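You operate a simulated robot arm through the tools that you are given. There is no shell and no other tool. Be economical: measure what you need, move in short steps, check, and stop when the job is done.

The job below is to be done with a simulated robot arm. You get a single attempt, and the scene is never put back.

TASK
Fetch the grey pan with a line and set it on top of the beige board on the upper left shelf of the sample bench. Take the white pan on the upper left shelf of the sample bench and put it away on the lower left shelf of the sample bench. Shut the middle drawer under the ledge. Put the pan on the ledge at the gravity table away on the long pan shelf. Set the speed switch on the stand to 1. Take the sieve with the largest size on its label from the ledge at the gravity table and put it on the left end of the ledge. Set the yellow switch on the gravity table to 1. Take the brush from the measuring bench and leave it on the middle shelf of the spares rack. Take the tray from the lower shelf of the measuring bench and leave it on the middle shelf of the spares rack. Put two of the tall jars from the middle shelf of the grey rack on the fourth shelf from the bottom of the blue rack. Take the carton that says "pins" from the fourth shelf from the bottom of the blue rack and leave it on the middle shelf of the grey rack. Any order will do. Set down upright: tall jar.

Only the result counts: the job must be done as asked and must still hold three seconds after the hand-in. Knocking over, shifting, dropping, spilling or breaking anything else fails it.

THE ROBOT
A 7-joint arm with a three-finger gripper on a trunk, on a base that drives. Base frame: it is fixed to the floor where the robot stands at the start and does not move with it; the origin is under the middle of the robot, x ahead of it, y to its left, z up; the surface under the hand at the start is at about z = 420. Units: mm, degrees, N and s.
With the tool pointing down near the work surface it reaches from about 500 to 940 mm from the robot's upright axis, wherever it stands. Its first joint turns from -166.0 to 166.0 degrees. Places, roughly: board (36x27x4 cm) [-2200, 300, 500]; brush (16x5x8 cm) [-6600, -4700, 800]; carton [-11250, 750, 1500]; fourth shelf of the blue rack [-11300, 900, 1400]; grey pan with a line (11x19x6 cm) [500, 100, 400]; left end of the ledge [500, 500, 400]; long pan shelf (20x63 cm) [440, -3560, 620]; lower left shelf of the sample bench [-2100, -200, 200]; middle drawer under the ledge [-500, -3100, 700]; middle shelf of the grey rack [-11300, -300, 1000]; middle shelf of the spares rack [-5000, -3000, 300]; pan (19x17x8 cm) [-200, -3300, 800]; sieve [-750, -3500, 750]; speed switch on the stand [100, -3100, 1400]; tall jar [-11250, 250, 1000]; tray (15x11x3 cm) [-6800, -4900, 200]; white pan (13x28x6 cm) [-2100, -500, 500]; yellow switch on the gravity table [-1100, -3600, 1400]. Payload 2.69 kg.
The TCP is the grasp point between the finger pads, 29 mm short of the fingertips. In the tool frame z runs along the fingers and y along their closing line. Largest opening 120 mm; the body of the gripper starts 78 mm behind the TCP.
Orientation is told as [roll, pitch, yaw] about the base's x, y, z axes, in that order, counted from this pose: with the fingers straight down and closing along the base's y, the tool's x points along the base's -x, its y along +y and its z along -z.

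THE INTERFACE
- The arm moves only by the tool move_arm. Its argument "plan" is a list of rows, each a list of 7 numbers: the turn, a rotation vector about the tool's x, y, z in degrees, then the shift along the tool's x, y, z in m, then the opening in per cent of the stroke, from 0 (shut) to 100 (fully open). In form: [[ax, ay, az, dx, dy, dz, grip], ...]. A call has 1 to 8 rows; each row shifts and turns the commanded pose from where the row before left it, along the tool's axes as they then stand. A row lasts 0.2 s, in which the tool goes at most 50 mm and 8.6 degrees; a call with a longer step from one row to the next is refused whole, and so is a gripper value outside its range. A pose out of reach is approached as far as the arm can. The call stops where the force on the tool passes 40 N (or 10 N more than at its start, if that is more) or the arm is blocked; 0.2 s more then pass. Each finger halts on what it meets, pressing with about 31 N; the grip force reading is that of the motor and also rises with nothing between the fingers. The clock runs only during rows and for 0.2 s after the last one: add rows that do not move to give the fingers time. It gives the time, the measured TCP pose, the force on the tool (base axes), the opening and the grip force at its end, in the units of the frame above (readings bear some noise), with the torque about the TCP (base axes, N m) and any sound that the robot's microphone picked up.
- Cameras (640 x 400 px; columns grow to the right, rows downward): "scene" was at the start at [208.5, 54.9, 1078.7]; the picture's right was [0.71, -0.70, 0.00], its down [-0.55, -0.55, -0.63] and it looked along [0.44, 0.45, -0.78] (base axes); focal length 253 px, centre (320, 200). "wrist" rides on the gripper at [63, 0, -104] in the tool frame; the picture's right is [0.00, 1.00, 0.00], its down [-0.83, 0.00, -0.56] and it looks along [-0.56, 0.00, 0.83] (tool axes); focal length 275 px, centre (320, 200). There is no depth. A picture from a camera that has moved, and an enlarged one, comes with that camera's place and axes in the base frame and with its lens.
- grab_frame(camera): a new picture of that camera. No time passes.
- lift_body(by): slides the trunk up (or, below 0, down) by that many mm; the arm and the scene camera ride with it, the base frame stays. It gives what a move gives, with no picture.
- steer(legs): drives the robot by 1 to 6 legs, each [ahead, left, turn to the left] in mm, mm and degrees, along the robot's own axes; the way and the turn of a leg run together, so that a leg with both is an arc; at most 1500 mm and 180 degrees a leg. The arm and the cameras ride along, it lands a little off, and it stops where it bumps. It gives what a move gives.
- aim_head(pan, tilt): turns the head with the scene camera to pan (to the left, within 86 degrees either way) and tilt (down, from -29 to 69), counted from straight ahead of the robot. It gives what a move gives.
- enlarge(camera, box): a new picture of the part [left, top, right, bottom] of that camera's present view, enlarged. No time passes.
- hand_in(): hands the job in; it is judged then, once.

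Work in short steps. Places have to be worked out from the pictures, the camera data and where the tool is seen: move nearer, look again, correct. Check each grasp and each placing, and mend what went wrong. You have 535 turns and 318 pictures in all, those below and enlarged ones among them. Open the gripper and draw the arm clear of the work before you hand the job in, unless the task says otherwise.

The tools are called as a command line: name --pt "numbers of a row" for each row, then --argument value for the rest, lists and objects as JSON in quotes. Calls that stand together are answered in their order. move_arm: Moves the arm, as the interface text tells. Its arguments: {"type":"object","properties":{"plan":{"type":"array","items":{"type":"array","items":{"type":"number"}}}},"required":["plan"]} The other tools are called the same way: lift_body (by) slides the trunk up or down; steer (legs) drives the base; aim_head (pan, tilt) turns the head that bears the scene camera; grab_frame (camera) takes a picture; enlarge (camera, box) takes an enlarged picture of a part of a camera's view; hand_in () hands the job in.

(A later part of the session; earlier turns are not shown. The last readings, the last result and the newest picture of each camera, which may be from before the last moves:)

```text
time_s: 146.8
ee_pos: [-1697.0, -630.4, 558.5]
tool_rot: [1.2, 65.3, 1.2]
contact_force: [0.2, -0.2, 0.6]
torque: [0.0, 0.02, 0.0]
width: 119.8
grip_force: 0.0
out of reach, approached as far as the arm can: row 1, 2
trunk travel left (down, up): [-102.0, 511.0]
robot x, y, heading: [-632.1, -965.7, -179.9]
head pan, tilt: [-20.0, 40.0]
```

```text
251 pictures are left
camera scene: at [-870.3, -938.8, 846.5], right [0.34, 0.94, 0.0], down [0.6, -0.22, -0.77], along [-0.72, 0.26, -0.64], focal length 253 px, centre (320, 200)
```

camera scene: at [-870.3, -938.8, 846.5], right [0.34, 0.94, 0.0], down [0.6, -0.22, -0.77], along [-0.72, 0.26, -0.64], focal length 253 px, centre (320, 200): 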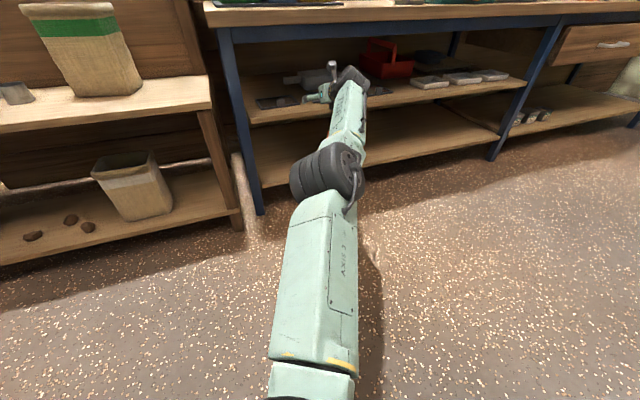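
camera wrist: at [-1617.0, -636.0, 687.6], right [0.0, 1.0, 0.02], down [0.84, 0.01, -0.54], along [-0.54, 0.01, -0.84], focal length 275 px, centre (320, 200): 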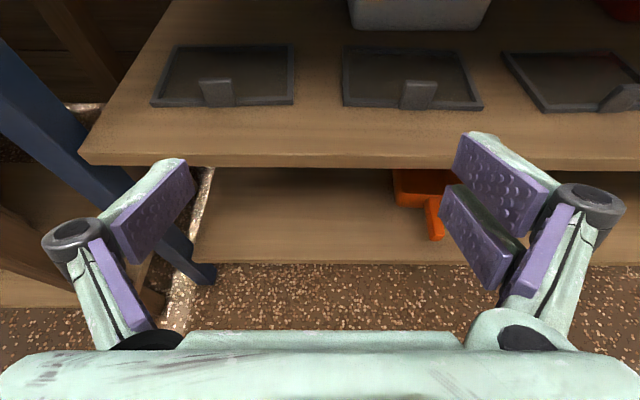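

Works and level. Drive in 180 and check.

steer --legs '[[180, 0, 0]]'

grab_frame --camera "wrist"

grab_frame --camera "scene"

```text
time_s: 148.3
ee_pos: [-1874.9, -630.2, 558.7]
tool_rot: [1.2, 65.4, 1.1]
contact_force: [0.2, -0.3, 0.8]
torque: [0.0, -0.01, 0.0]
width: 119.9
grip_force: 0.0
trunk travel left (down, up): [-102.0, 511.0]
robot x, y, heading: [-807.7, -971.0, -179.9]
head pan, tilt: [-20.0, 40.0]
```

```text
250 pictures are left
camera wrist: at [-1806.5, -631.2, 658.8], right [0.0, 1.0, 0.01], down [0.85, 0.01, -0.52], along [-0.52, 0.01, -0.85], focal length 275 px, centre (320, 200)
```

wrist: 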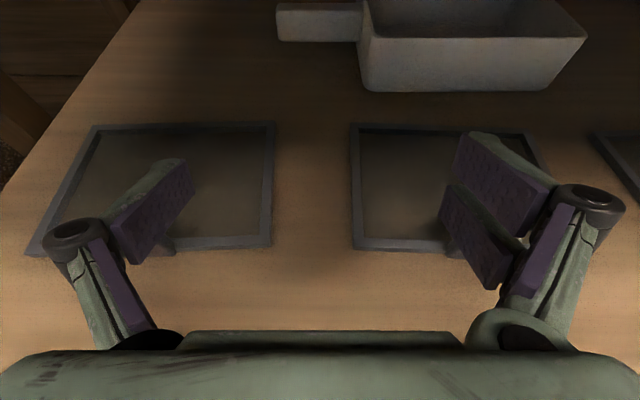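

```text
249 pictures are left
camera scene: at [-1047.7, -939.4, 846.5], right [0.34, 0.94, 0.0], down [0.6, -0.22, -0.77], along [-0.72, 0.26, -0.64], focal length 253 px, centre (320, 200)
```

scene: 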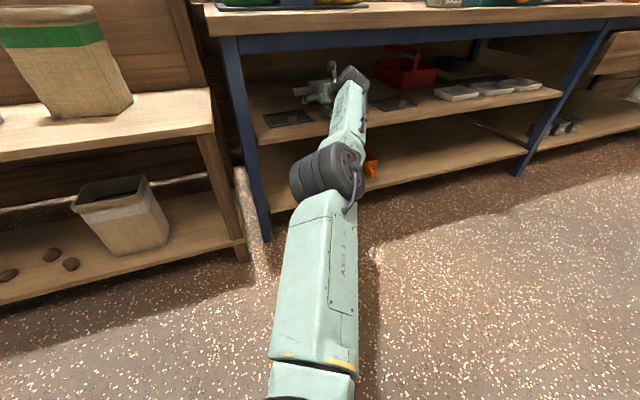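

Clear. Handle end y≈−677, inner wall ≈ −588, center −632. Drive 160 more at this height.

steer --legs '[[160, 0, 0]]'

grab_frame --camera "wrist"

grab_frame --camera "scene"

```text
time_s: 149.7
ee_pos: [-2034.0, -634.7, 557.5]
tool_rot: [1.2, 65.4, 1.2]
contact_force: [-0.1, 0.1, 0.2]
torque: [0.0, 0.02, -0.02]
width: 120.0
grip_force: 0.0
trunk travel left (down, up): [-102.0, 511.0]
robot x, y, heading: [-968.8, -968.9, -179.8]
head pan, tilt: [-20.0, 40.0]
```

```text
248 pictures are left
camera wrist: at [-1966.4, -635.1, 658.9], right [0.0, 1.0, 0.01], down [0.85, 0.01, -0.52], along [-0.52, 0.01, -0.85], focal length 275 px, centre (320, 200)
```

wrist: 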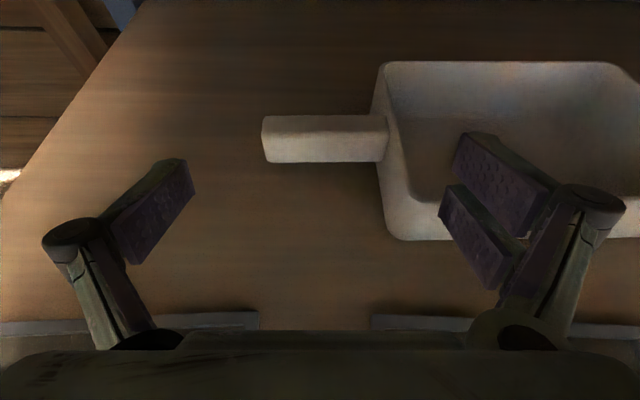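

```text
247 pictures are left
camera scene: at [-1206.7, -940.9, 846.5], right [0.34, 0.94, 0.0], down [0.61, -0.22, -0.77], along [-0.72, 0.26, -0.64], focal length 253 px, centre (320, 200)
```

scene: 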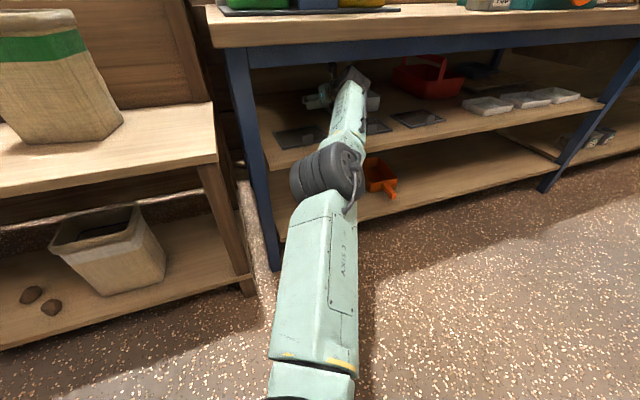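

Aligned. Drive 83 mm more, then lower to z≈517.

steer --legs '[[83, -3, 0]]'

grab_frame --camera "wrist"

```text
time_s: 150.8
ee_pos: [-2118.3, -633.9, 558.5]
tool_rot: [1.2, 65.3, 1.3]
contact_force: [0.0, -0.1, -0.1]
torque: [0.0, -0.02, -0.01]
width: 120.0
grip_force: 0.1
trunk travel left (down, up): [-102.0, 511.0]
robot x, y, heading: [-1053.6, -968.7, -179.3]
head pan, tilt: [-20.0, 40.0]
```

```text
246 pictures are left
camera wrist: at [-2050.0, -633.8, 658.9], right [-0.01, 1.0, 0.01], down [0.85, 0.01, -0.52], along [-0.52, 0.01, -0.85], focal length 275 px, centre (320, 200)
```

wrist: 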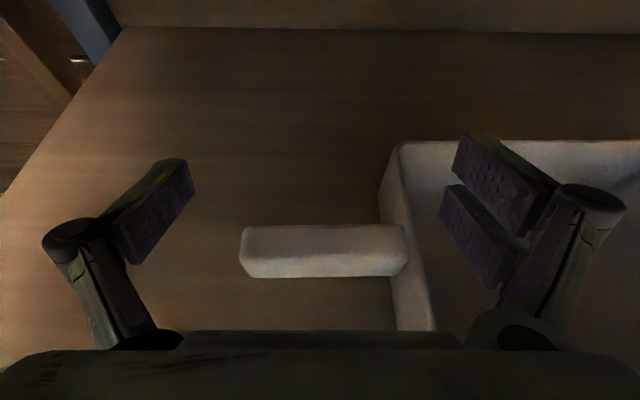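

Handle center x≈−2107. Lower 45 mm by the arm with a slight pull back, and check.

move_arm --pt "0 0 0 -0.0145 0 0.0043 100" --pt "0 0 0 -0.0145 0 0.0043 100" --pt "0 0 0 -0.0145 0 0.0043 100" --pt "0 0 0 0 0 0 100"

grab_frame --camera "wrist"

```text
time_s: 151.8
ee_pos: [-2121.5, -628.2, 527.8]
tool_rot: [2.3, 66.3, 2.5]
contact_force: [-1.8, 5.2, 33.9]
torque: [1.48, -2.23, 0.41]
width: 120.1
grip_force: 0.1
out of reach, approached as far as the arm can: row 1, 2, 3
trunk travel left (down, up): [-102.0, 511.0]
robot x, y, heading: [-1052.9, -969.7, -179.5]
head pan, tilt: [-20.0, 40.0]
```

```text
245 pictures are left
camera wrist: at [-2052.5, -628.3, 627.6], right [-0.01, 1.0, 0.02], down [0.84, 0.02, -0.54], along [-0.54, 0.01, -0.84], focal length 275 px, centre (320, 200)
```

wrist: 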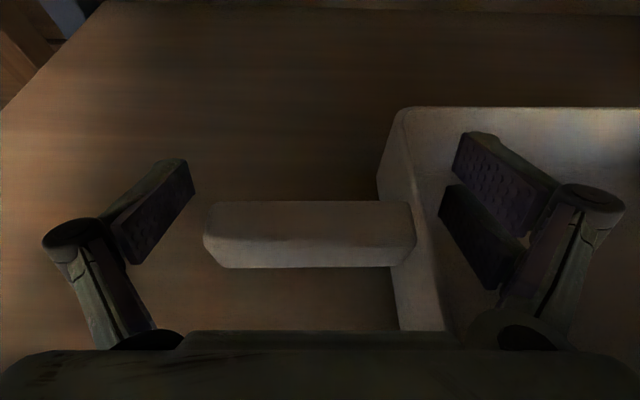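

Contact of the inner finger's knuckle with the front rim (34 N). Raise 25 mm and steepen the pitch by 8°.

move_arm --pt "0 0 0 0.0135 0 -0.006 100" --pt "0 0 0 0.0135 0 -0.006 100" --pt "0 -4 0 0 0 0 100" --pt "0 -4 0 0 0 0 100" --pt "0 0 0 0 0 0 100"

grab_frame --camera "wrist"

```text
time_s: 153.0
ee_pos: [-2110.7, -650.4, 531.1]
tool_rot: [0.8, 57.2, 0.9]
contact_force: [0.5, 1.0, -0.4]
torque: [-0.05, 0.03, 0.0]
width: 120.0
grip_force: 0.1
out of reach, approached as far as the arm can: row 2, 3, 4
trunk travel left (down, up): [-102.0, 511.0]
robot x, y, heading: [-1050.2, -964.5, -179.6]
head pan, tilt: [-20.0, 40.0]
```

```text
244 pictures are left
camera wrist: at [-2057.0, -649.9, 640.1], right [-0.01, 1.0, 0.01], down [0.92, 0.01, -0.4], along [-0.4, 0.01, -0.92], focal length 275 px, centre (320, 200)
```

wrist: 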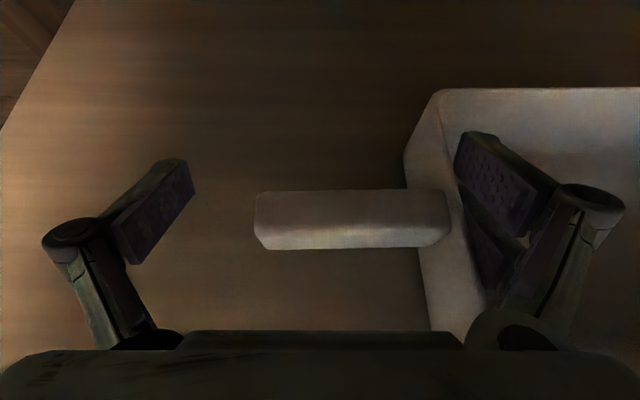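

Free of contact; drifted to y −650. Shift base right 17 and lower 18.

steer --legs '[[0, -17, 0]]'

move_arm --pt "0 0 0 -0.0075 0 0.005 100" --pt "0 0 0 -0.0075 0 0.005 100" --pt "0 0 0 0 0 0 100"

grab_frame --camera "wrist"

```text
time_s: 153.8
ee_pos: [-2111.0, -633.5, 533.0]
tool_rot: [0.8, 57.3, 0.9]
contact_force: [0.6, -0.4, -0.2]
torque: [-0.03, 0.0, 0.02]
width: 120.3
grip_force: 0.0
trunk travel left (down, up): [-102.0, 511.0]
robot x, y, heading: [-1053.2, -946.6, -179.2]
head pan, tilt: [-20.0, 40.0]
```

```text
time_s: 154.6
ee_pos: [-2113.5, -632.2, 519.3]
tool_rot: [1.2, 57.7, 1.3]
contact_force: [0.5, 3.5, 12.5]
torque: [0.54, -0.82, 0.17]
width: 120.0
grip_force: 0.2
out of reach, approached as far as the arm can: row 2
trunk travel left (down, up): [-102.0, 511.0]
robot x, y, heading: [-1055.6, -950.9, -179.8]
head pan, tilt: [-20.0, 40.0]
```

```text
243 pictures are left
camera wrist: at [-2059.4, -633.0, 628.3], right [-0.01, 1.0, 0.02], down [0.91, 0.01, -0.4], along [-0.4, 0.01, -0.91], focal length 275 px, centre (320, 200)
```

wrist: 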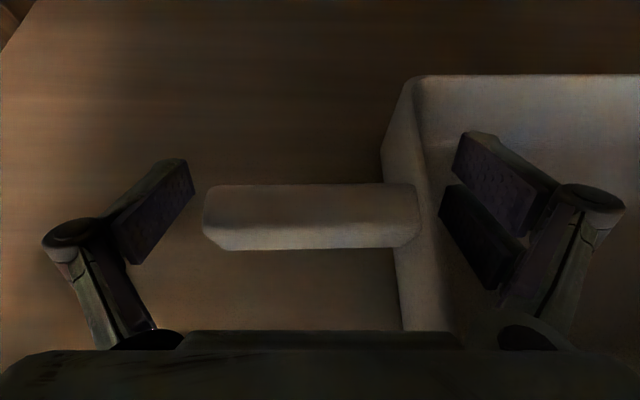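

Light rim contact; raise 4 mm, then close on handle end and inner wall.

move_arm --pt "0 0 0 0.004 0 -0.003 100" --pt "0 0 0 0 0 0 85" --pt "0 0 0 0 0 0 70" --pt "0 0 0 0 0 0 60" --pt "0 0 0 0 0 0 60"

grab_frame --camera "wrist"

```text
time_s: 155.8
ee_pos: [-2113.5, -633.7, 524.3]
tool_rot: [1.2, 57.6, 1.4]
contact_force: [-4.6, 1.4, 17.0]
torque: [0.92, -1.19, 0.38]
width: 96.5
grip_force: 30.8
trunk travel left (down, up): [-102.0, 511.0]
robot x, y, heading: [-1052.1, -951.9, -179.8]
head pan, tilt: [-20.0, 40.0]
```

```text
242 pictures are left
camera wrist: at [-2059.4, -634.0, 632.8], right [-0.01, 1.0, 0.02], down [0.91, 0.01, -0.4], along [-0.4, 0.01, -0.91], focal length 275 px, centre (320, 200)
```

wrist: 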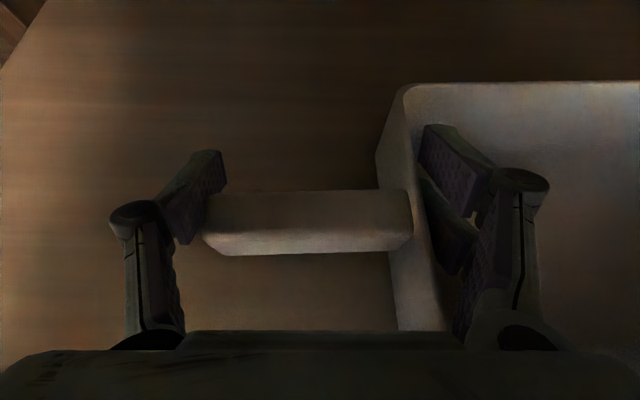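

Gripped at 96.5 mm. Lift 15 with the trunk and look.

lift_body --by 15

grab_frame --camera "wrist"

```text
time_s: 156.4
ee_pos: [-2113.8, -632.9, 530.8]
tool_rot: [0.6, 57.0, 0.7]
contact_force: [0.2, 0.2, -1.4]
torque: [-0.22, 0.01, 0.02]
width: 88.3
grip_force: 30.9
trunk travel left (down, up): [-117.0, 496.0]
robot x, y, heading: [-1054.6, -950.5, -179.5]
head pan, tilt: [-20.0, 40.0]
```

```text
241 pictures are left
camera wrist: at [-2059.8, -632.4, 640.3], right [-0.01, 1.0, 0.01], down [0.92, 0.01, -0.4], along [-0.4, 0.01, -0.92], focal length 275 px, centre (320, 200)
```

wrist: 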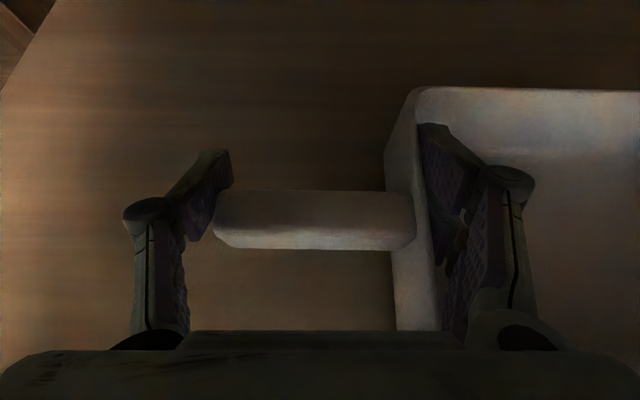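

Torque −0.22 Nm indicates the pan hangs in the grip. Lift 20 more and view.

lift_body --by 20

grab_frame --camera "wrist"

aim_head --pan -35 --tilt 25

grab_frame --camera "scene"

```text
time_s: 157.1
ee_pos: [-2113.7, -632.3, 554.6]
tool_rot: [0.9, 57.4, 1.0]
contact_force: [-0.4, -0.3, -1.2]
torque: [-0.21, 0.0, 0.01]
width: 88.5
grip_force: 31.1
trunk travel left (down, up): [-137.0, 476.0]
robot x, y, heading: [-1055.6, -952.5, -179.4]
head pan, tilt: [-20.0, 40.0]
```

```text
240 pictures are left
camera wrist: at [-2059.8, -632.7, 662.9], right [-0.01, 1.0, 0.01], down [0.92, 0.01, -0.4], along [-0.4, 0.01, -0.92], focal length 275 px, centre (320, 200)
```

wrist: 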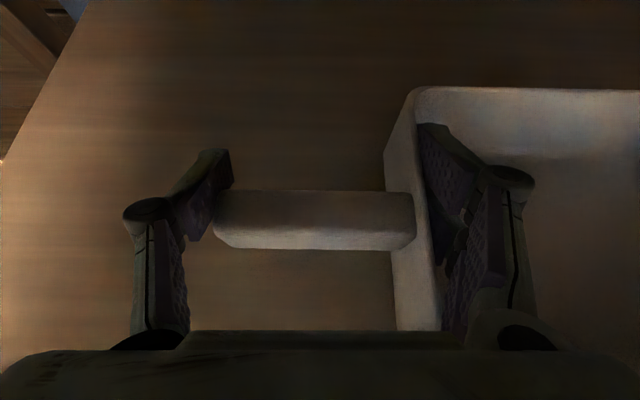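

```text
time_s: 157.9
ee_pos: [-2113.2, -633.6, 553.4]
tool_rot: [0.9, 57.3, 1.0]
contact_force: [0.1, 0.4, -2.4]
torque: [-0.18, 0.03, -0.03]
width: 88.2
grip_force: 30.7
trunk travel left (down, up): [-137.0, 476.0]
robot x, y, heading: [-1054.9, -945.8, -179.7]
head pan, tilt: [-35.0, 25.0]
```

```text
239 pictures are left
camera scene: at [-1286.0, -898.7, 904.7], right [0.57, 0.82, 0.0], down [0.35, -0.24, -0.91], along [-0.75, 0.51, -0.42], focal length 253 px, centre (320, 200)
```

scene: 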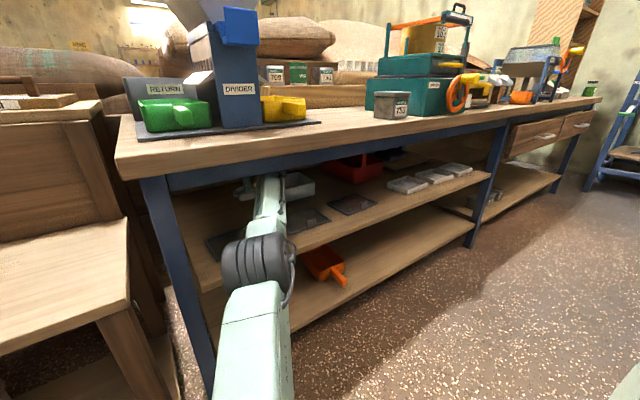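

Firm. To pass under the rail, flatten the pitch by 8° (pan tilts slightly) then adjust height.

move_arm --pt "0 4 0 0 0 0 60" --pt "0 4 0 0 0 0 60" --pt "0 0 0 0 0 0 60"

grab_frame --camera "wrist"

```text
time_s: 158.7
ee_pos: [-2128.9, -625.5, 557.4]
tool_rot: [1.0, 65.3, 1.3]
contact_force: [-0.5, 0.4, -2.6]
torque: [-0.23, 0.04, -0.01]
width: 88.5
grip_force: 30.6
out of reach, approached as far as the arm can: row 1, 2
trunk travel left (down, up): [-137.0, 476.0]
robot x, y, heading: [-1052.4, -948.8, -179.6]
head pan, tilt: [-35.0, 25.0]
```

```text
238 pictures are left
camera wrist: at [-2060.5, -624.4, 656.7], right [-0.01, 1.0, 0.01], down [0.85, 0.01, -0.52], along [-0.52, 0.01, -0.85], focal length 275 px, centre (320, 200)
```

wrist: 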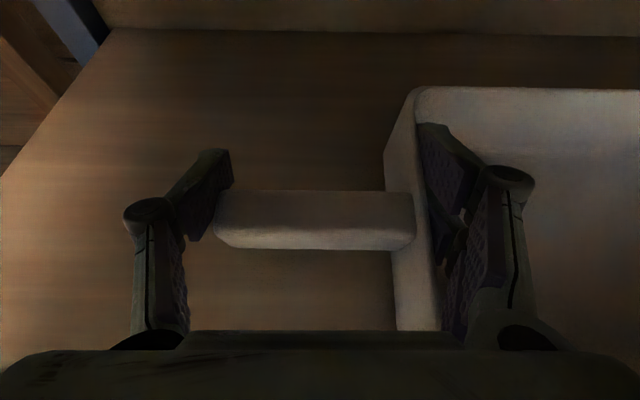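

Now raise 4 and back out 150 (wheel passes the rail).

lift_body --by 4

steer --legs '[[-150, 0, 0]]'

grab_frame --camera "wrist"

enlarge --camera "scene" --box '[150, 100, 400, 256]'

```text
time_s: 159.2
ee_pos: [-2128.3, -624.4, 560.8]
tool_rot: [1.1, 65.3, 1.3]
contact_force: [-0.2, 0.3, -1.9]
torque: [-0.2, 0.0, -0.02]
width: 88.4
grip_force: 31.0
trunk travel left (down, up): [-141.0, 472.0]
robot x, y, heading: [-1051.7, -950.1, -179.5]
head pan, tilt: [-35.0, 25.0]
```

```text
time_s: 160.6
ee_pos: [-1981.0, -616.9, 560.7]
tool_rot: [1.1, 65.3, 1.0]
contact_force: [0.0, 0.3, -2.5]
torque: [-0.19, 0.05, 0.03]
width: 88.3
grip_force: 31.4
trunk travel left (down, up): [-141.0, 472.0]
robot x, y, heading: [-902.7, -949.7, -179.5]
head pan, tilt: [-35.0, 25.0]
```

```text
237 pictures are left
camera wrist: at [-1911.8, -618.6, 660.7], right [0.0, 1.0, 0.01], down [0.85, 0.01, -0.52], along [-0.52, 0.01, -0.85], focal length 275 px, centre (320, 200)
```

wrist: 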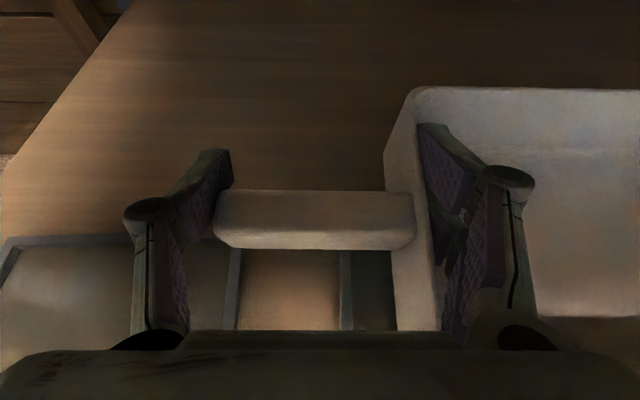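

```text
2.56 times, centred on (275, 178) of scene
camera zoom: at [-1138.7, -896.6, 908.7], right [0.57, 0.82, 0.0], down [0.35, -0.24, -0.91], along [-0.74, 0.52, -0.42], focal length 647 px, centre (435, 256)
```

zoom: 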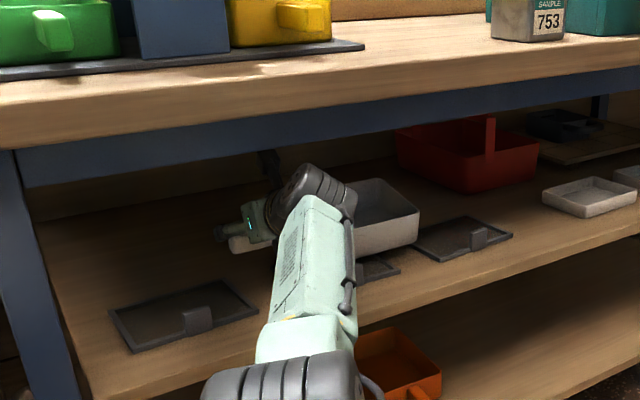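

Wheel is just outside the rail. Raise 22 to get the pan over the tabs.

lift_body --by 22

enlarge --camera "scene" --box '[220, 140, 380, 240]'

```text
time_s: 161.2
ee_pos: [-1980.0, -618.3, 581.8]
tool_rot: [1.2, 65.2, 1.0]
contact_force: [-0.3, -0.5, -2.2]
torque: [-0.21, 0.01, -0.03]
width: 88.5
grip_force: 30.6
trunk travel left (down, up): [-163.0, 450.0]
robot x, y, heading: [-904.0, -951.0, -179.9]
head pan, tilt: [-35.0, 25.0]
```

```text
4.00 times, centred on (300, 190) of scene
camera zoom: at [-1138.8, -896.6, 930.7], right [0.57, 0.82, 0.0], down [0.35, -0.24, -0.91], along [-0.74, 0.52, -0.42], focal length 1012 px, centre (400, 240)
```

zoom: 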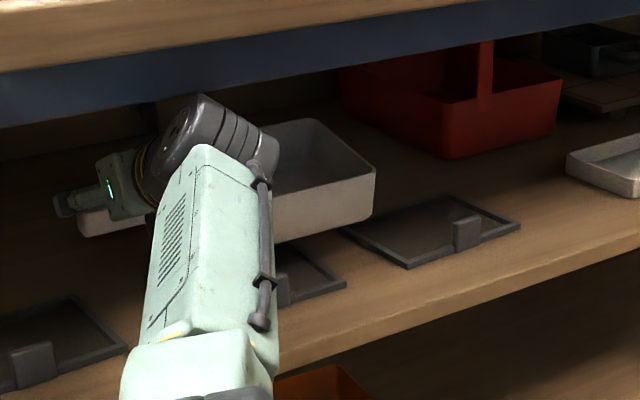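

Pan bottom ≈ 518, tab tops ≈ 512. Raise 4 more and back out 200 slowly.

lift_body --by 4

steer --legs '[[-60, 0, 0]]'

enlarge --camera "scene" --box '[180, 130, 380, 255]'

```text
time_s: 161.8
ee_pos: [-1979.9, -617.8, 585.8]
tool_rot: [1.1, 65.3, 1.0]
contact_force: [0.4, 0.2, -2.4]
torque: [-0.21, 0.0, 0.01]
width: 88.3
grip_force: 31.2
trunk travel left (down, up): [-167.0, 446.0]
robot x, y, heading: [-907.2, -950.7, -179.9]
head pan, tilt: [-35.0, 25.0]
```

```text
time_s: 162.7
ee_pos: [-1919.6, -617.4, 587.1]
tool_rot: [1.1, 65.4, 1.0]
contact_force: [0.2, -0.4, -2.0]
torque: [-0.21, 0.02, 0.02]
width: 88.1
grip_force: 31.0
trunk travel left (down, up): [-167.0, 446.0]
robot x, y, heading: [-846.8, -949.2, -179.9]
head pan, tilt: [-35.0, 25.0]
```

```text
3.20 times, centred on (280, 192) of scene
camera zoom: at [-1078.9, -896.5, 934.8], right [0.57, 0.82, 0.0], down [0.35, -0.24, -0.91], along [-0.74, 0.52, -0.42], focal length 809 px, centre (448, 224)
```

zoom: 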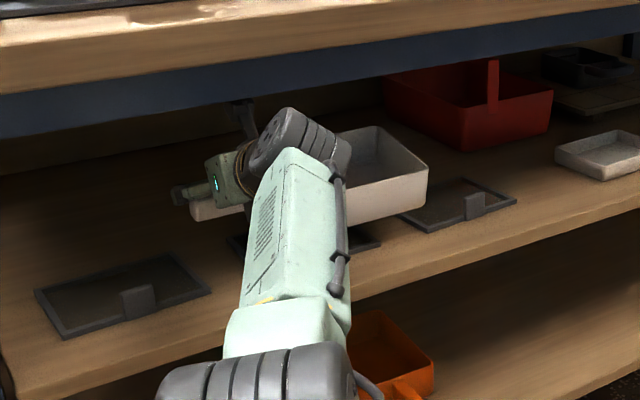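

Camera stalk is close to the rail; lower 4 mm and creep back.

lift_body --by -4

steer --legs '[[-50, 0, 0]]'

enlarge --camera "scene" --box '[180, 130, 340, 230]'

```text
time_s: 163.3
ee_pos: [-1920.4, -619.3, 582.7]
tool_rot: [0.9, 65.3, 1.0]
contact_force: [-0.1, 0.5, -2.1]
torque: [-0.21, -0.03, 0.04]
width: 88.3
grip_force: 31.1
trunk travel left (down, up): [-163.0, 450.0]
robot x, y, heading: [-844.6, -950.5, -179.8]
head pan, tilt: [-35.0, 25.0]
```

```text
time_s: 164.2
ee_pos: [-1869.0, -618.2, 582.0]
tool_rot: [1.1, 65.3, 1.0]
contact_force: [-0.6, -0.4, -1.8]
torque: [-0.2, -0.03, 0.0]
width: 88.4
grip_force: 31.2
trunk travel left (down, up): [-163.0, 450.0]
robot x, y, heading: [-795.6, -951.5, -180.0]
head pan, tilt: [-35.0, 25.0]
```

```text
4.00 times, centred on (260, 180) of scene
camera zoom: at [-1028.5, -896.2, 930.8], right [0.57, 0.82, 0.0], down [0.35, -0.24, -0.91], along [-0.74, 0.52, -0.42], focal length 1012 px, centre (560, 280)
```

zoom: 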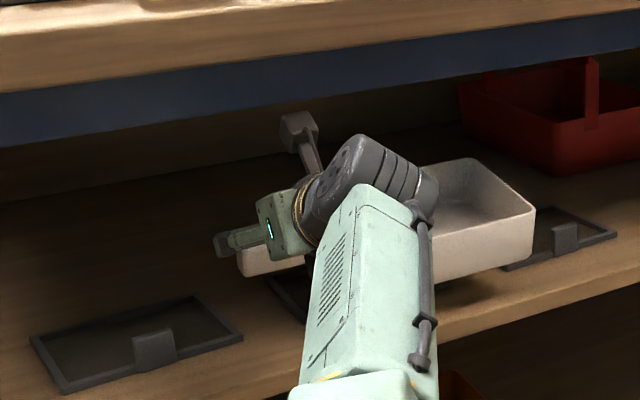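

The camera box is clear of the rail. Back out fully.

steer --legs '[[-260, 0, 0]]'

aim_head --pan -10 --tilt 35

grab_frame --camera "scene"

```text
time_s: 166.1
ee_pos: [-1610.2, -620.5, 582.3]
tool_rot: [1.1, 65.2, 1.1]
contact_force: [-0.4, -0.7, -2.1]
torque: [-0.23, 0.04, -0.01]
width: 88.2
grip_force: 31.2
trunk travel left (down, up): [-163.0, 450.0]
robot x, y, heading: [-530.5, -949.6, -179.6]
head pan, tilt: [-35.0, 25.0]
```

```text
time_s: 166.9
ee_pos: [-1609.6, -620.4, 581.9]
tool_rot: [1.0, 65.4, 1.1]
contact_force: [-0.1, -0.1, -1.9]
torque: [-0.23, 0.03, 0.01]
width: 88.4
grip_force: 30.5
trunk travel left (down, up): [-163.0, 450.0]
robot x, y, heading: [-536.9, -946.7, -179.6]
head pan, tilt: [-10.0, 35.0]
```

```text
232 pictures are left
camera scene: at [-779.2, -933.4, 915.0], right [0.17, 0.99, 0.0], down [0.57, -0.1, -0.82], along [-0.81, 0.14, -0.57], focal length 253 px, centre (320, 200)
```

scene: 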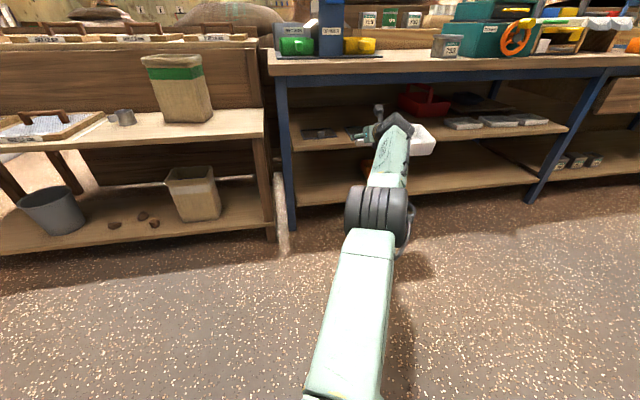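

Now to the lower shelf: shift right 470, restore the pan level (pitch −8°), and lower the hand.

steer --legs '[[0, -470, 0]]'

move_arm --pt "0 -4 0 -0.041 0 0.019 60" --pt "0 -4 0 -0.04 0 0.021 60" --pt "0 0 0 -0.038 0 0.0245 60" --pt "0 0 0 -0.038 0 0.0245 60" --pt "0 0 0 -0.038 0 0.0245 60" --pt "0 0 0 0 0 0 60"

grab_frame --camera "scene"

```text
time_s: 171.1
ee_pos: [-1617.4, -155.9, 581.4]
tool_rot: [1.0, 65.2, 1.5]
contact_force: [0.4, 0.2, -1.7]
torque: [-0.22, -0.01, 0.05]
width: 88.3
grip_force: 31.2
trunk travel left (down, up): [-163.0, 450.0]
robot x, y, heading: [-539.5, -478.5, -179.3]
head pan, tilt: [-10.0, 35.0]
```

```text
time_s: 172.5
ee_pos: [-1605.0, -164.0, 354.2]
tool_rot: [0.9, 57.2, 1.2]
contact_force: [0.2, 0.3, -2.0]
torque: [-0.24, 0.03, 0.03]
width: 88.1
grip_force: 30.9
out of reach, approached as far as the arm can: row 1, 4, 5
trunk travel left (down, up): [-163.0, 450.0]
robot x, y, heading: [-545.9, -480.6, -179.4]
head pan, tilt: [-10.0, 35.0]
```

```text
231 pictures are left
camera scene: at [-783.5, -463.9, 915.0], right [0.16, 0.99, 0.0], down [0.57, -0.09, -0.82], along [-0.81, 0.13, -0.57], focal length 253 px, centre (320, 200)
```

scene: 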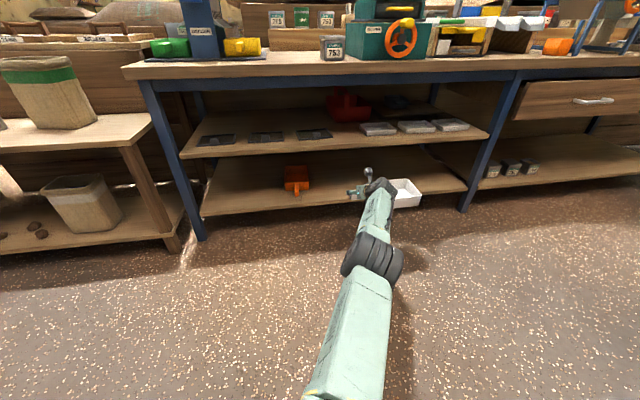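

Lower to TCP ≈ 276 (trunk −60, arm −18), then check shelf clearance.

lift_body --by -60

move_arm --pt "0 0 0 -0.015 0 0.0097 60" --pt "0 0 0 0 0 0 60"

grab_frame --camera "wrist"

enlarge --camera "scene" --box '[250, 110, 490, 260]'

```text
time_s: 173.5
ee_pos: [-1604.9, -164.1, 295.1]
tool_rot: [0.8, 57.3, 1.2]
contact_force: [0.7, 1.3, -1.3]
torque: [-0.19, 0.04, -0.02]
width: 87.8
grip_force: 30.9
trunk travel left (down, up): [-103.0, 510.0]
robot x, y, heading: [-544.4, -475.7, -179.4]
head pan, tilt: [-10.0, 35.0]
```

```text
time_s: 174.1
ee_pos: [-1603.8, -166.5, 279.0]
tool_rot: [0.8, 57.1, 1.1]
contact_force: [0.3, 0.0, -1.2]
torque: [-0.19, 0.01, 0.0]
width: 88.3
grip_force: 31.1
trunk travel left (down, up): [-103.0, 510.0]
robot x, y, heading: [-541.8, -476.5, -179.2]
head pan, tilt: [-10.0, 35.0]
```

```text
230 pictures are left
camera wrist: at [-1550.3, -165.2, 387.2], right [-0.01, 1.0, 0.01], down [0.92, 0.02, -0.4], along [-0.4, 0.01, -0.92], focal length 275 px, centre (320, 200)
```

wrist: 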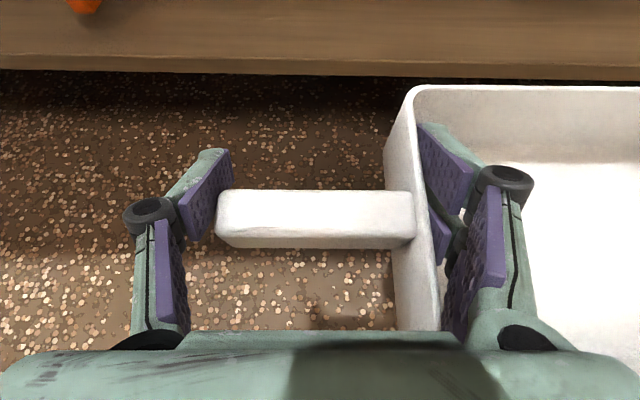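

```text
2.67 times, centred on (370, 185) of scene
camera zoom: at [-783.5, -463.9, 855.0], right [0.16, 0.99, 0.0], down [0.57, -0.09, -0.82], along [-0.81, 0.13, -0.57], focal length 674 px, centre (187, 240)
```

zoom: 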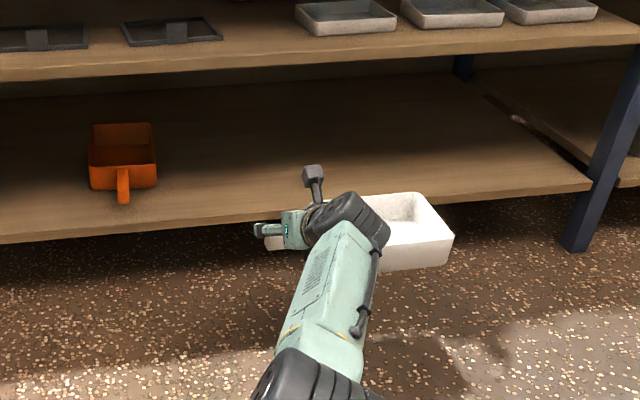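

Lower shelf top ≈ 190; pan bottom ≈ 229. Drive in 180, check, then on.

steer --legs '[[190, 0, 0]]'

enlarge --camera "scene" --box '[250, 110, 490, 260]'

steer --legs '[[130, 0, 0]]'

grab_frame --camera "wrist"

```text
time_s: 175.7
ee_pos: [-1797.2, -166.2, 277.9]
tool_rot: [0.8, 57.2, 1.2]
contact_force: [-0.5, -1.2, -2.4]
torque: [-0.2, 0.0, 0.02]
width: 88.2
grip_force: 31.3
trunk travel left (down, up): [-103.0, 510.0]
robot x, y, heading: [-736.3, -477.5, -179.9]
head pan, tilt: [-10.0, 35.0]
```

```text
2.67 times, centred on (370, 185) of scene
camera zoom: at [-977.8, -465.9, 855.0], right [0.16, 0.99, 0.0], down [0.57, -0.09, -0.82], along [-0.81, 0.13, -0.57], focal length 674 px, centre (187, 240)
```

zoom: 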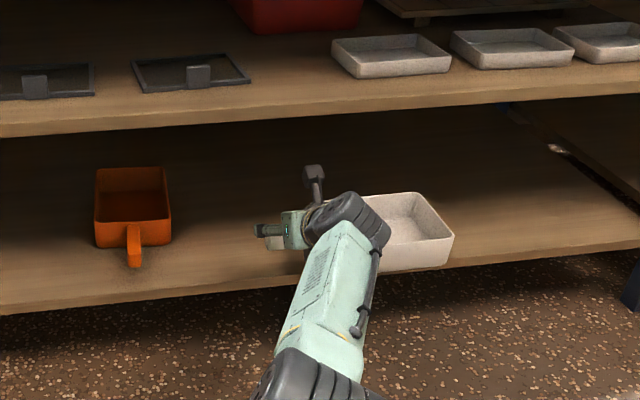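

```text
time_s: 177.0
ee_pos: [-1927.0, -165.9, 278.5]
tool_rot: [0.8, 57.2, 1.1]
contact_force: [0.0, 0.4, -1.6]
torque: [-0.23, 0.01, 0.03]
width: 88.1
grip_force: 30.7
trunk travel left (down, up): [-103.0, 510.0]
robot x, y, heading: [-864.7, -481.3, -179.4]
head pan, tilt: [-10.0, 35.0]
```

```text
227 pictures are left
camera wrist: at [-1874.1, -166.4, 387.4], right [-0.01, 1.0, 0.01], down [0.92, 0.01, -0.4], along [-0.4, 0.01, -0.92], focal length 275 px, centre (320, 200)
```

wrist: 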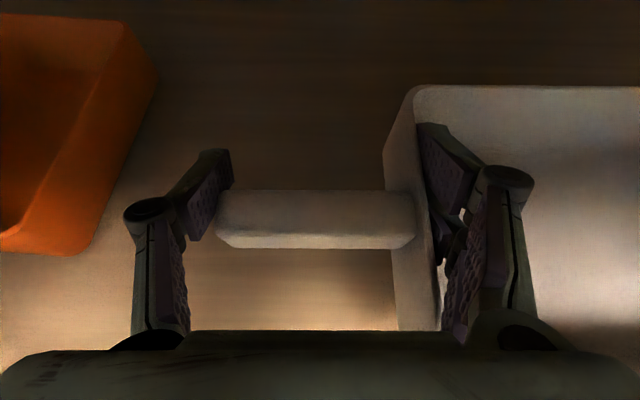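

Lower gently by the arm until contact.

move_arm --pt "0 0 0 -0.0084 0 0.0054 60" --pt "0 0 0 -0.0084 0 0.0054 60" --pt "0 0 0 -0.0084 0 0.0054 60" --pt "0 0 0 0 0 0 60"

move_arm --pt "0 0 0 -0.0042 0 0.0027 60" --pt "0 0 0 -0.0042 0 0.0027 60" --pt "0 0 0 0 0 0 60"

```text
time_s: 178.2
ee_pos: [-1926.0, -167.6, 286.4]
tool_rot: [1.8, 59.2, 1.8]
contact_force: [0.8, -0.3, -2.2]
torque: [-0.22, 0.08, -0.01]
width: 88.4
grip_force: 31.3
out of reach, approached as far as the arm can: row 1, 3
trunk travel left (down, up): [-103.0, 510.0]
robot x, y, heading: [-864.0, -477.5, -179.6]
head pan, tilt: [-10.0, 35.0]
stopped in row 4: the arm was blocked; the commanded pose is now the measured one
```

```text
time_s: 179.0
ee_pos: [-1923.5, -167.5, 258.2]
tool_rot: [1.7, 58.3, 1.7]
contact_force: [0.1, 0.0, -1.3]
torque: [-0.18, 0.01, 0.02]
width: 88.2
grip_force: 30.7
trunk travel left (down, up): [-103.0, 510.0]
robot x, y, heading: [-864.1, -483.9, -179.1]
head pan, tilt: [-10.0, 35.0]
```

The arm meets the chassis again. Raise the trunk 50, then lower the arm further relative to it.

lift_body --by 30

move_arm --pt "0 0 0 -0.0168 0 0.0108 60" --pt "0 0 0 -0.0126 0 0.0081 60" --pt "0 0 0 0 0 0 60"

grab_frame --camera "scene"

```text
time_s: 179.8
ee_pos: [-1924.3, -167.2, 285.0]
tool_rot: [1.5, 58.1, 1.6]
contact_force: [0.2, -0.2, -1.5]
torque: [-0.19, 0.02, 0.0]
width: 88.1
grip_force: 30.9
trunk travel left (down, up): [-133.0, 480.0]
robot x, y, heading: [-862.0, -482.5, -179.4]
head pan, tilt: [-10.0, 35.0]
```

```text
time_s: 180.6
ee_pos: [-1919.3, -174.0, 251.8]
tool_rot: [1.6, 58.2, 1.8]
contact_force: [0.6, 1.7, -2.2]
torque: [-0.26, 0.07, -0.02]
width: 88.2
grip_force: 31.5
out of reach, approached as far as the arm can: row 1
trunk travel left (down, up): [-133.0, 480.0]
robot x, y, heading: [-864.1, -481.9, -179.4]
head pan, tilt: [-10.0, 35.0]
```

```text
226 pictures are left
camera scene: at [-1108.0, -467.0, 885.0], right [0.16, 0.99, 0.0], down [0.57, -0.09, -0.82], along [-0.81, 0.13, -0.57], focal length 253 px, centre (320, 200)
```

scene: 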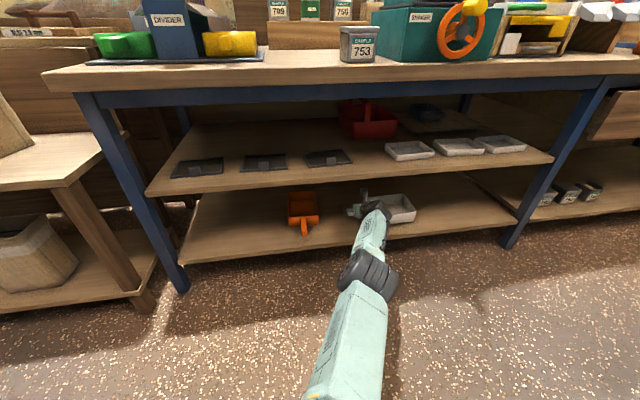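

Level; TCP 252. Lower by trunk in small steps to contact.

lift_body --by -8

lift_body --by -4

lift_body --by -4

```text
time_s: 181.1
ee_pos: [-1918.6, -174.3, 243.5]
tool_rot: [1.5, 58.1, 1.7]
contact_force: [0.4, -0.4, -2.0]
torque: [-0.28, 0.05, 0.02]
width: 88.0
grip_force: 31.6
trunk travel left (down, up): [-125.0, 488.0]
robot x, y, heading: [-867.0, -479.5, -179.5]
head pan, tilt: [-10.0, 35.0]
```

```text
time_s: 181.7
ee_pos: [-1918.1, -173.4, 239.0]
tool_rot: [1.5, 58.2, 1.7]
contact_force: [-0.5, 0.2, -2.1]
torque: [-0.24, 0.01, -0.03]
width: 88.0
grip_force: 30.9
trunk travel left (down, up): [-121.0, 492.0]
robot x, y, heading: [-862.5, -483.5, -179.7]
head pan, tilt: [-10.0, 35.0]
```

```text
time_s: 182.2
ee_pos: [-1918.2, -173.7, 234.7]
tool_rot: [1.4, 58.2, 1.7]
contact_force: [-0.2, 0.4, -1.7]
torque: [-0.22, -0.01, 0.0]
width: 87.8
grip_force: 30.9
trunk travel left (down, up): [-117.0, 496.0]
robot x, y, heading: [-860.2, -481.6, -179.5]
head pan, tilt: [-10.0, 35.0]
```

lift_body --by -4

lift_body --by -4

enlarge --camera "scene" --box '[280, 160, 440, 260]'

```text
time_s: 182.7
ee_pos: [-1918.1, -173.1, 232.0]
tool_rot: [1.6, 58.2, 1.7]
contact_force: [-0.1, 0.3, 0.4]
torque: [-0.13, -0.1, 0.02]
width: 87.5
grip_force: 30.7
trunk travel left (down, up): [-113.0, 500.0]
robot x, y, heading: [-863.9, -480.9, -179.6]
head pan, tilt: [-10.0, 35.0]
```

```text
time_s: 183.2
ee_pos: [-1920.9, -173.6, 232.4]
tool_rot: [1.8, 58.5, 1.9]
contact_force: [0.8, -1.4, 13.3]
torque: [0.33, -1.08, -0.1]
width: 88.0
grip_force: 31.2
trunk travel left (down, up): [-109.0, 504.0]
robot x, y, heading: [-864.8, -480.2, -179.4]
head pan, tilt: [-10.0, 35.0]
```

```text
4.00 times, centred on (360, 210) of scene
camera zoom: at [-1107.1, -467.3, 861.6], right [0.16, 0.99, 0.0], down [0.56, -0.09, -0.82], along [-0.81, 0.13, -0.57], focal length 1012 px, centre (160, 160)
```

zoom: 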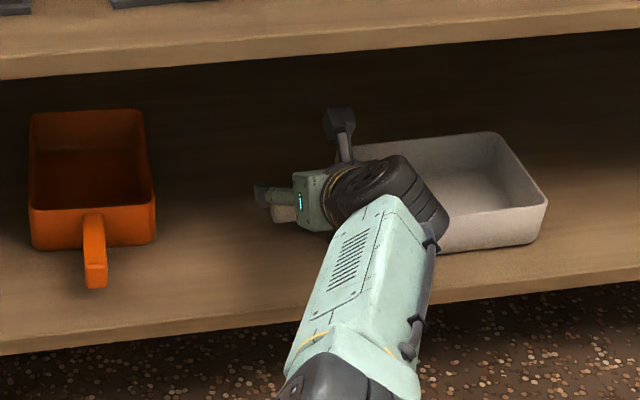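

Landed. Open, then raise straight up.

move_arm --pt "0 0 0 0 0 0 85" --pt "0 0 0 0 0 0 88" --pt "0 0 0 0 0 0 88"

lift_body --by 20

grab_frame --camera "wrist"

```text
time_s: 184.0
ee_pos: [-1919.1, -173.2, 227.7]
tool_rot: [1.5, 58.1, 1.7]
contact_force: [0.0, 0.3, 0.7]
torque: [0.0, 0.0, 0.01]
width: 105.7
grip_force: 0.1
trunk travel left (down, up): [-109.0, 504.0]
robot x, y, heading: [-861.5, -481.4, -179.2]
head pan, tilt: [-10.0, 35.0]
```

```text
time_s: 184.7
ee_pos: [-1919.9, -173.1, 249.0]
tool_rot: [1.7, 58.2, 1.6]
contact_force: [0.2, 0.5, 0.6]
torque: [-0.02, -0.05, 0.02]
width: 105.6
grip_force: 0.1
trunk travel left (down, up): [-129.0, 484.0]
robot x, y, heading: [-861.4, -480.9, -179.3]
head pan, tilt: [-10.0, 35.0]
```

```text
224 pictures are left
camera wrist: at [-1864.0, -174.1, 355.7], right [-0.01, 1.0, 0.02], down [0.91, 0.02, -0.41], along [-0.41, 0.01, -0.91], focal length 275 px, centre (320, 200)
```

wrist: 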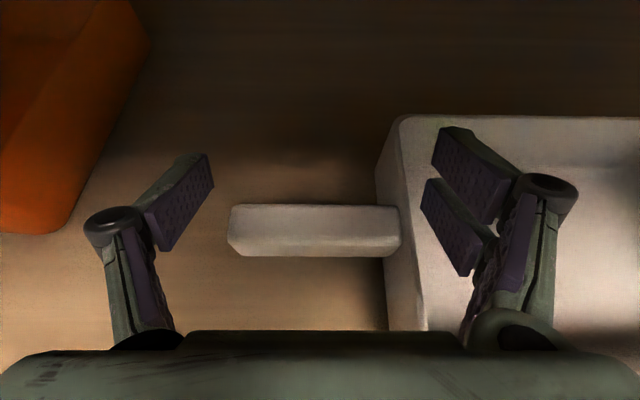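

Released. Raise 30 more and back out.

lift_body --by 30

steer --legs '[[-400, 0, 0]]'

lift_body --by 150

grab_frame --camera "scene"

```text
time_s: 185.5
ee_pos: [-1919.1, -174.0, 276.3]
tool_rot: [1.6, 58.2, 1.7]
contact_force: [0.9, -0.1, -0.5]
torque: [0.01, -0.03, -0.01]
width: 105.6
grip_force: 0.1
trunk travel left (down, up): [-159.0, 454.0]
robot x, y, heading: [-864.9, -479.4, -179.3]
head pan, tilt: [-10.0, 35.0]
```

```text
time_s: 187.9
ee_pos: [-1526.2, -173.2, 277.2]
tool_rot: [1.7, 58.2, 1.9]
contact_force: [0.2, 0.8, 0.0]
torque: [-0.01, 0.02, -0.03]
width: 105.7
grip_force: 0.0
trunk travel left (down, up): [-159.0, 454.0]
robot x, y, heading: [-466.4, -478.6, -179.0]
head pan, tilt: [-10.0, 35.0]
```

```text
time_s: 189.7
ee_pos: [-1526.8, -174.0, 427.7]
tool_rot: [1.5, 58.2, 1.9]
contact_force: [-0.3, 0.3, -0.6]
torque: [-0.01, 0.05, -0.02]
width: 105.7
grip_force: 0.1
trunk travel left (down, up): [-309.0, 304.0]
robot x, y, heading: [-469.2, -476.9, -179.3]
head pan, tilt: [-10.0, 35.0]
```

```text
223 pictures are left
camera scene: at [-714.5, -463.3, 1061.0], right [0.16, 0.99, 0.0], down [0.57, -0.09, -0.82], along [-0.81, 0.13, -0.57], focal length 253 px, centre (320, 200)
```

scene: 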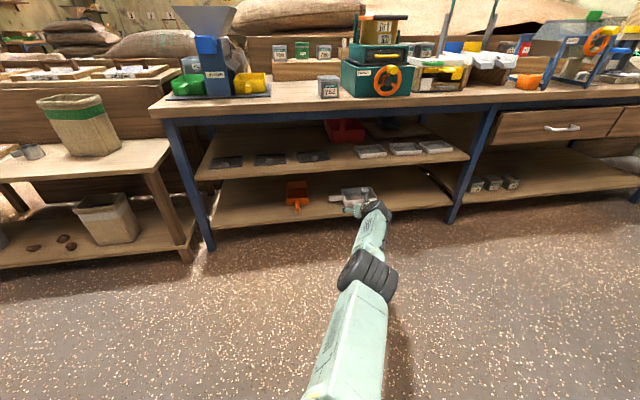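

White pan placed on the lower shelf. Next restore the AIR 1 knob to 3. Raise the hand and turn around in stages.

lift_body --by 250

steer --legs '[[0, 0, -90], [0, 350, 0], [0, 0, -90]]'

aim_head --pan 0 --tilt 25

grab_frame --camera "scene"

```text
time_s: 192.3
ee_pos: [-1526.7, -173.6, 678.0]
tool_rot: [1.4, 58.2, 1.9]
contact_force: [-0.6, 0.7, 0.8]
torque: [0.0, 0.01, 0.01]
width: 105.9
grip_force: 0.1
trunk travel left (down, up): [-559.0, 54.0]
robot x, y, heading: [-473.1, -478.4, -179.2]
head pan, tilt: [-10.0, 35.0]
```

```text
time_s: 203.4
ee_pos: [232.7, -798.3, 677.2]
tool_rot: [1.6, 58.2, -178.7]
contact_force: [-0.3, 1.1, -0.4]
torque: [0.01, 0.0, 0.02]
width: 105.5
grip_force: 0.0
trunk travel left (down, up): [-559.0, 54.0]
robot x, y, heading: [-814.9, -484.5, 0.1]
head pan, tilt: [-10.0, 35.0]
```

```text
time_s: 204.1
ee_pos: [233.2, -798.6, 677.8]
tool_rot: [1.5, 58.2, -178.7]
contact_force: [0.0, 0.1, 0.8]
torque: [-0.02, -0.03, -0.04]
width: 105.7
grip_force: 0.0
trunk travel left (down, up): [-559.0, 54.0]
robot x, y, heading: [-819.1, -484.0, 0.2]
head pan, tilt: [0.0, 25.0]
```

```text
222 pictures are left
camera scene: at [-572.7, -482.3, 1326.8], right [0.0, -1.0, 0.0], down [-0.42, 0.0, -0.91], along [0.91, 0.0, -0.42], focal length 253 px, centre (320, 200)
```

scene: 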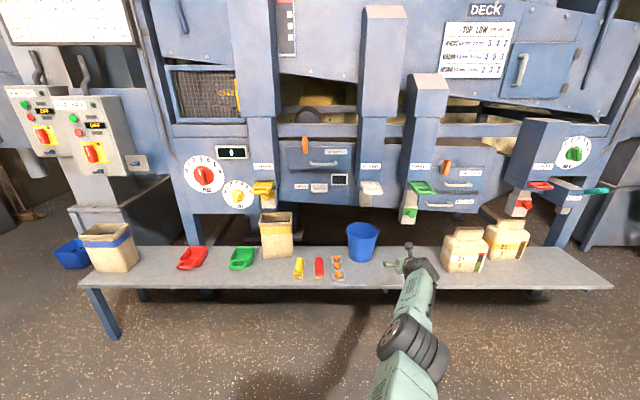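

Pull the arm in a bit, level the tool to horizontal and raise toward z≈750.

move_arm --pt "0 0 0 -0.01 0 -0.04 60" --pt "0 0 0 -0.01 0 -0.04 50" --pt "0 7 0 -0.005 0 -0.03 45" --pt "0 7 0 0 0 -0.03 45" --pt "0 7 0 0.015 0 -0.02 45" --pt "0 7 0 0.02 0 0 45" --pt "0 4 0 0.02 0 0 45" --pt "0 0 0 0 0 0 45"

grab_frame --camera "scene"

```text
time_s: 205.9
ee_pos: [208.2, -866.3, 748.3]
tool_rot: [106.4, 89.2, -73.7]
contact_force: [-0.4, 0.0, -0.1]
torque: [0.04, 0.0, -0.03]
width: 54.0
grip_force: 0.0
out of reach, approached as far as the arm can: row 1, 2, 3, 4, 5
trunk travel left (down, up): [-559.0, 54.0]
robot x, y, heading: [-818.8, -478.5, 0.1]
head pan, tilt: [0.0, 25.0]
```

```text
221 pictures are left
camera scene: at [-572.7, -482.2, 1326.8], right [0.0, -1.0, 0.0], down [-0.42, 0.0, -0.91], along [0.91, 0.0, -0.42], focal length 253 px, centre (320, 200)
```

scene: 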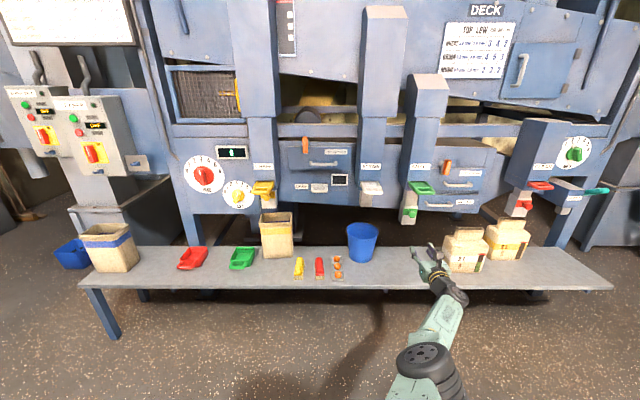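

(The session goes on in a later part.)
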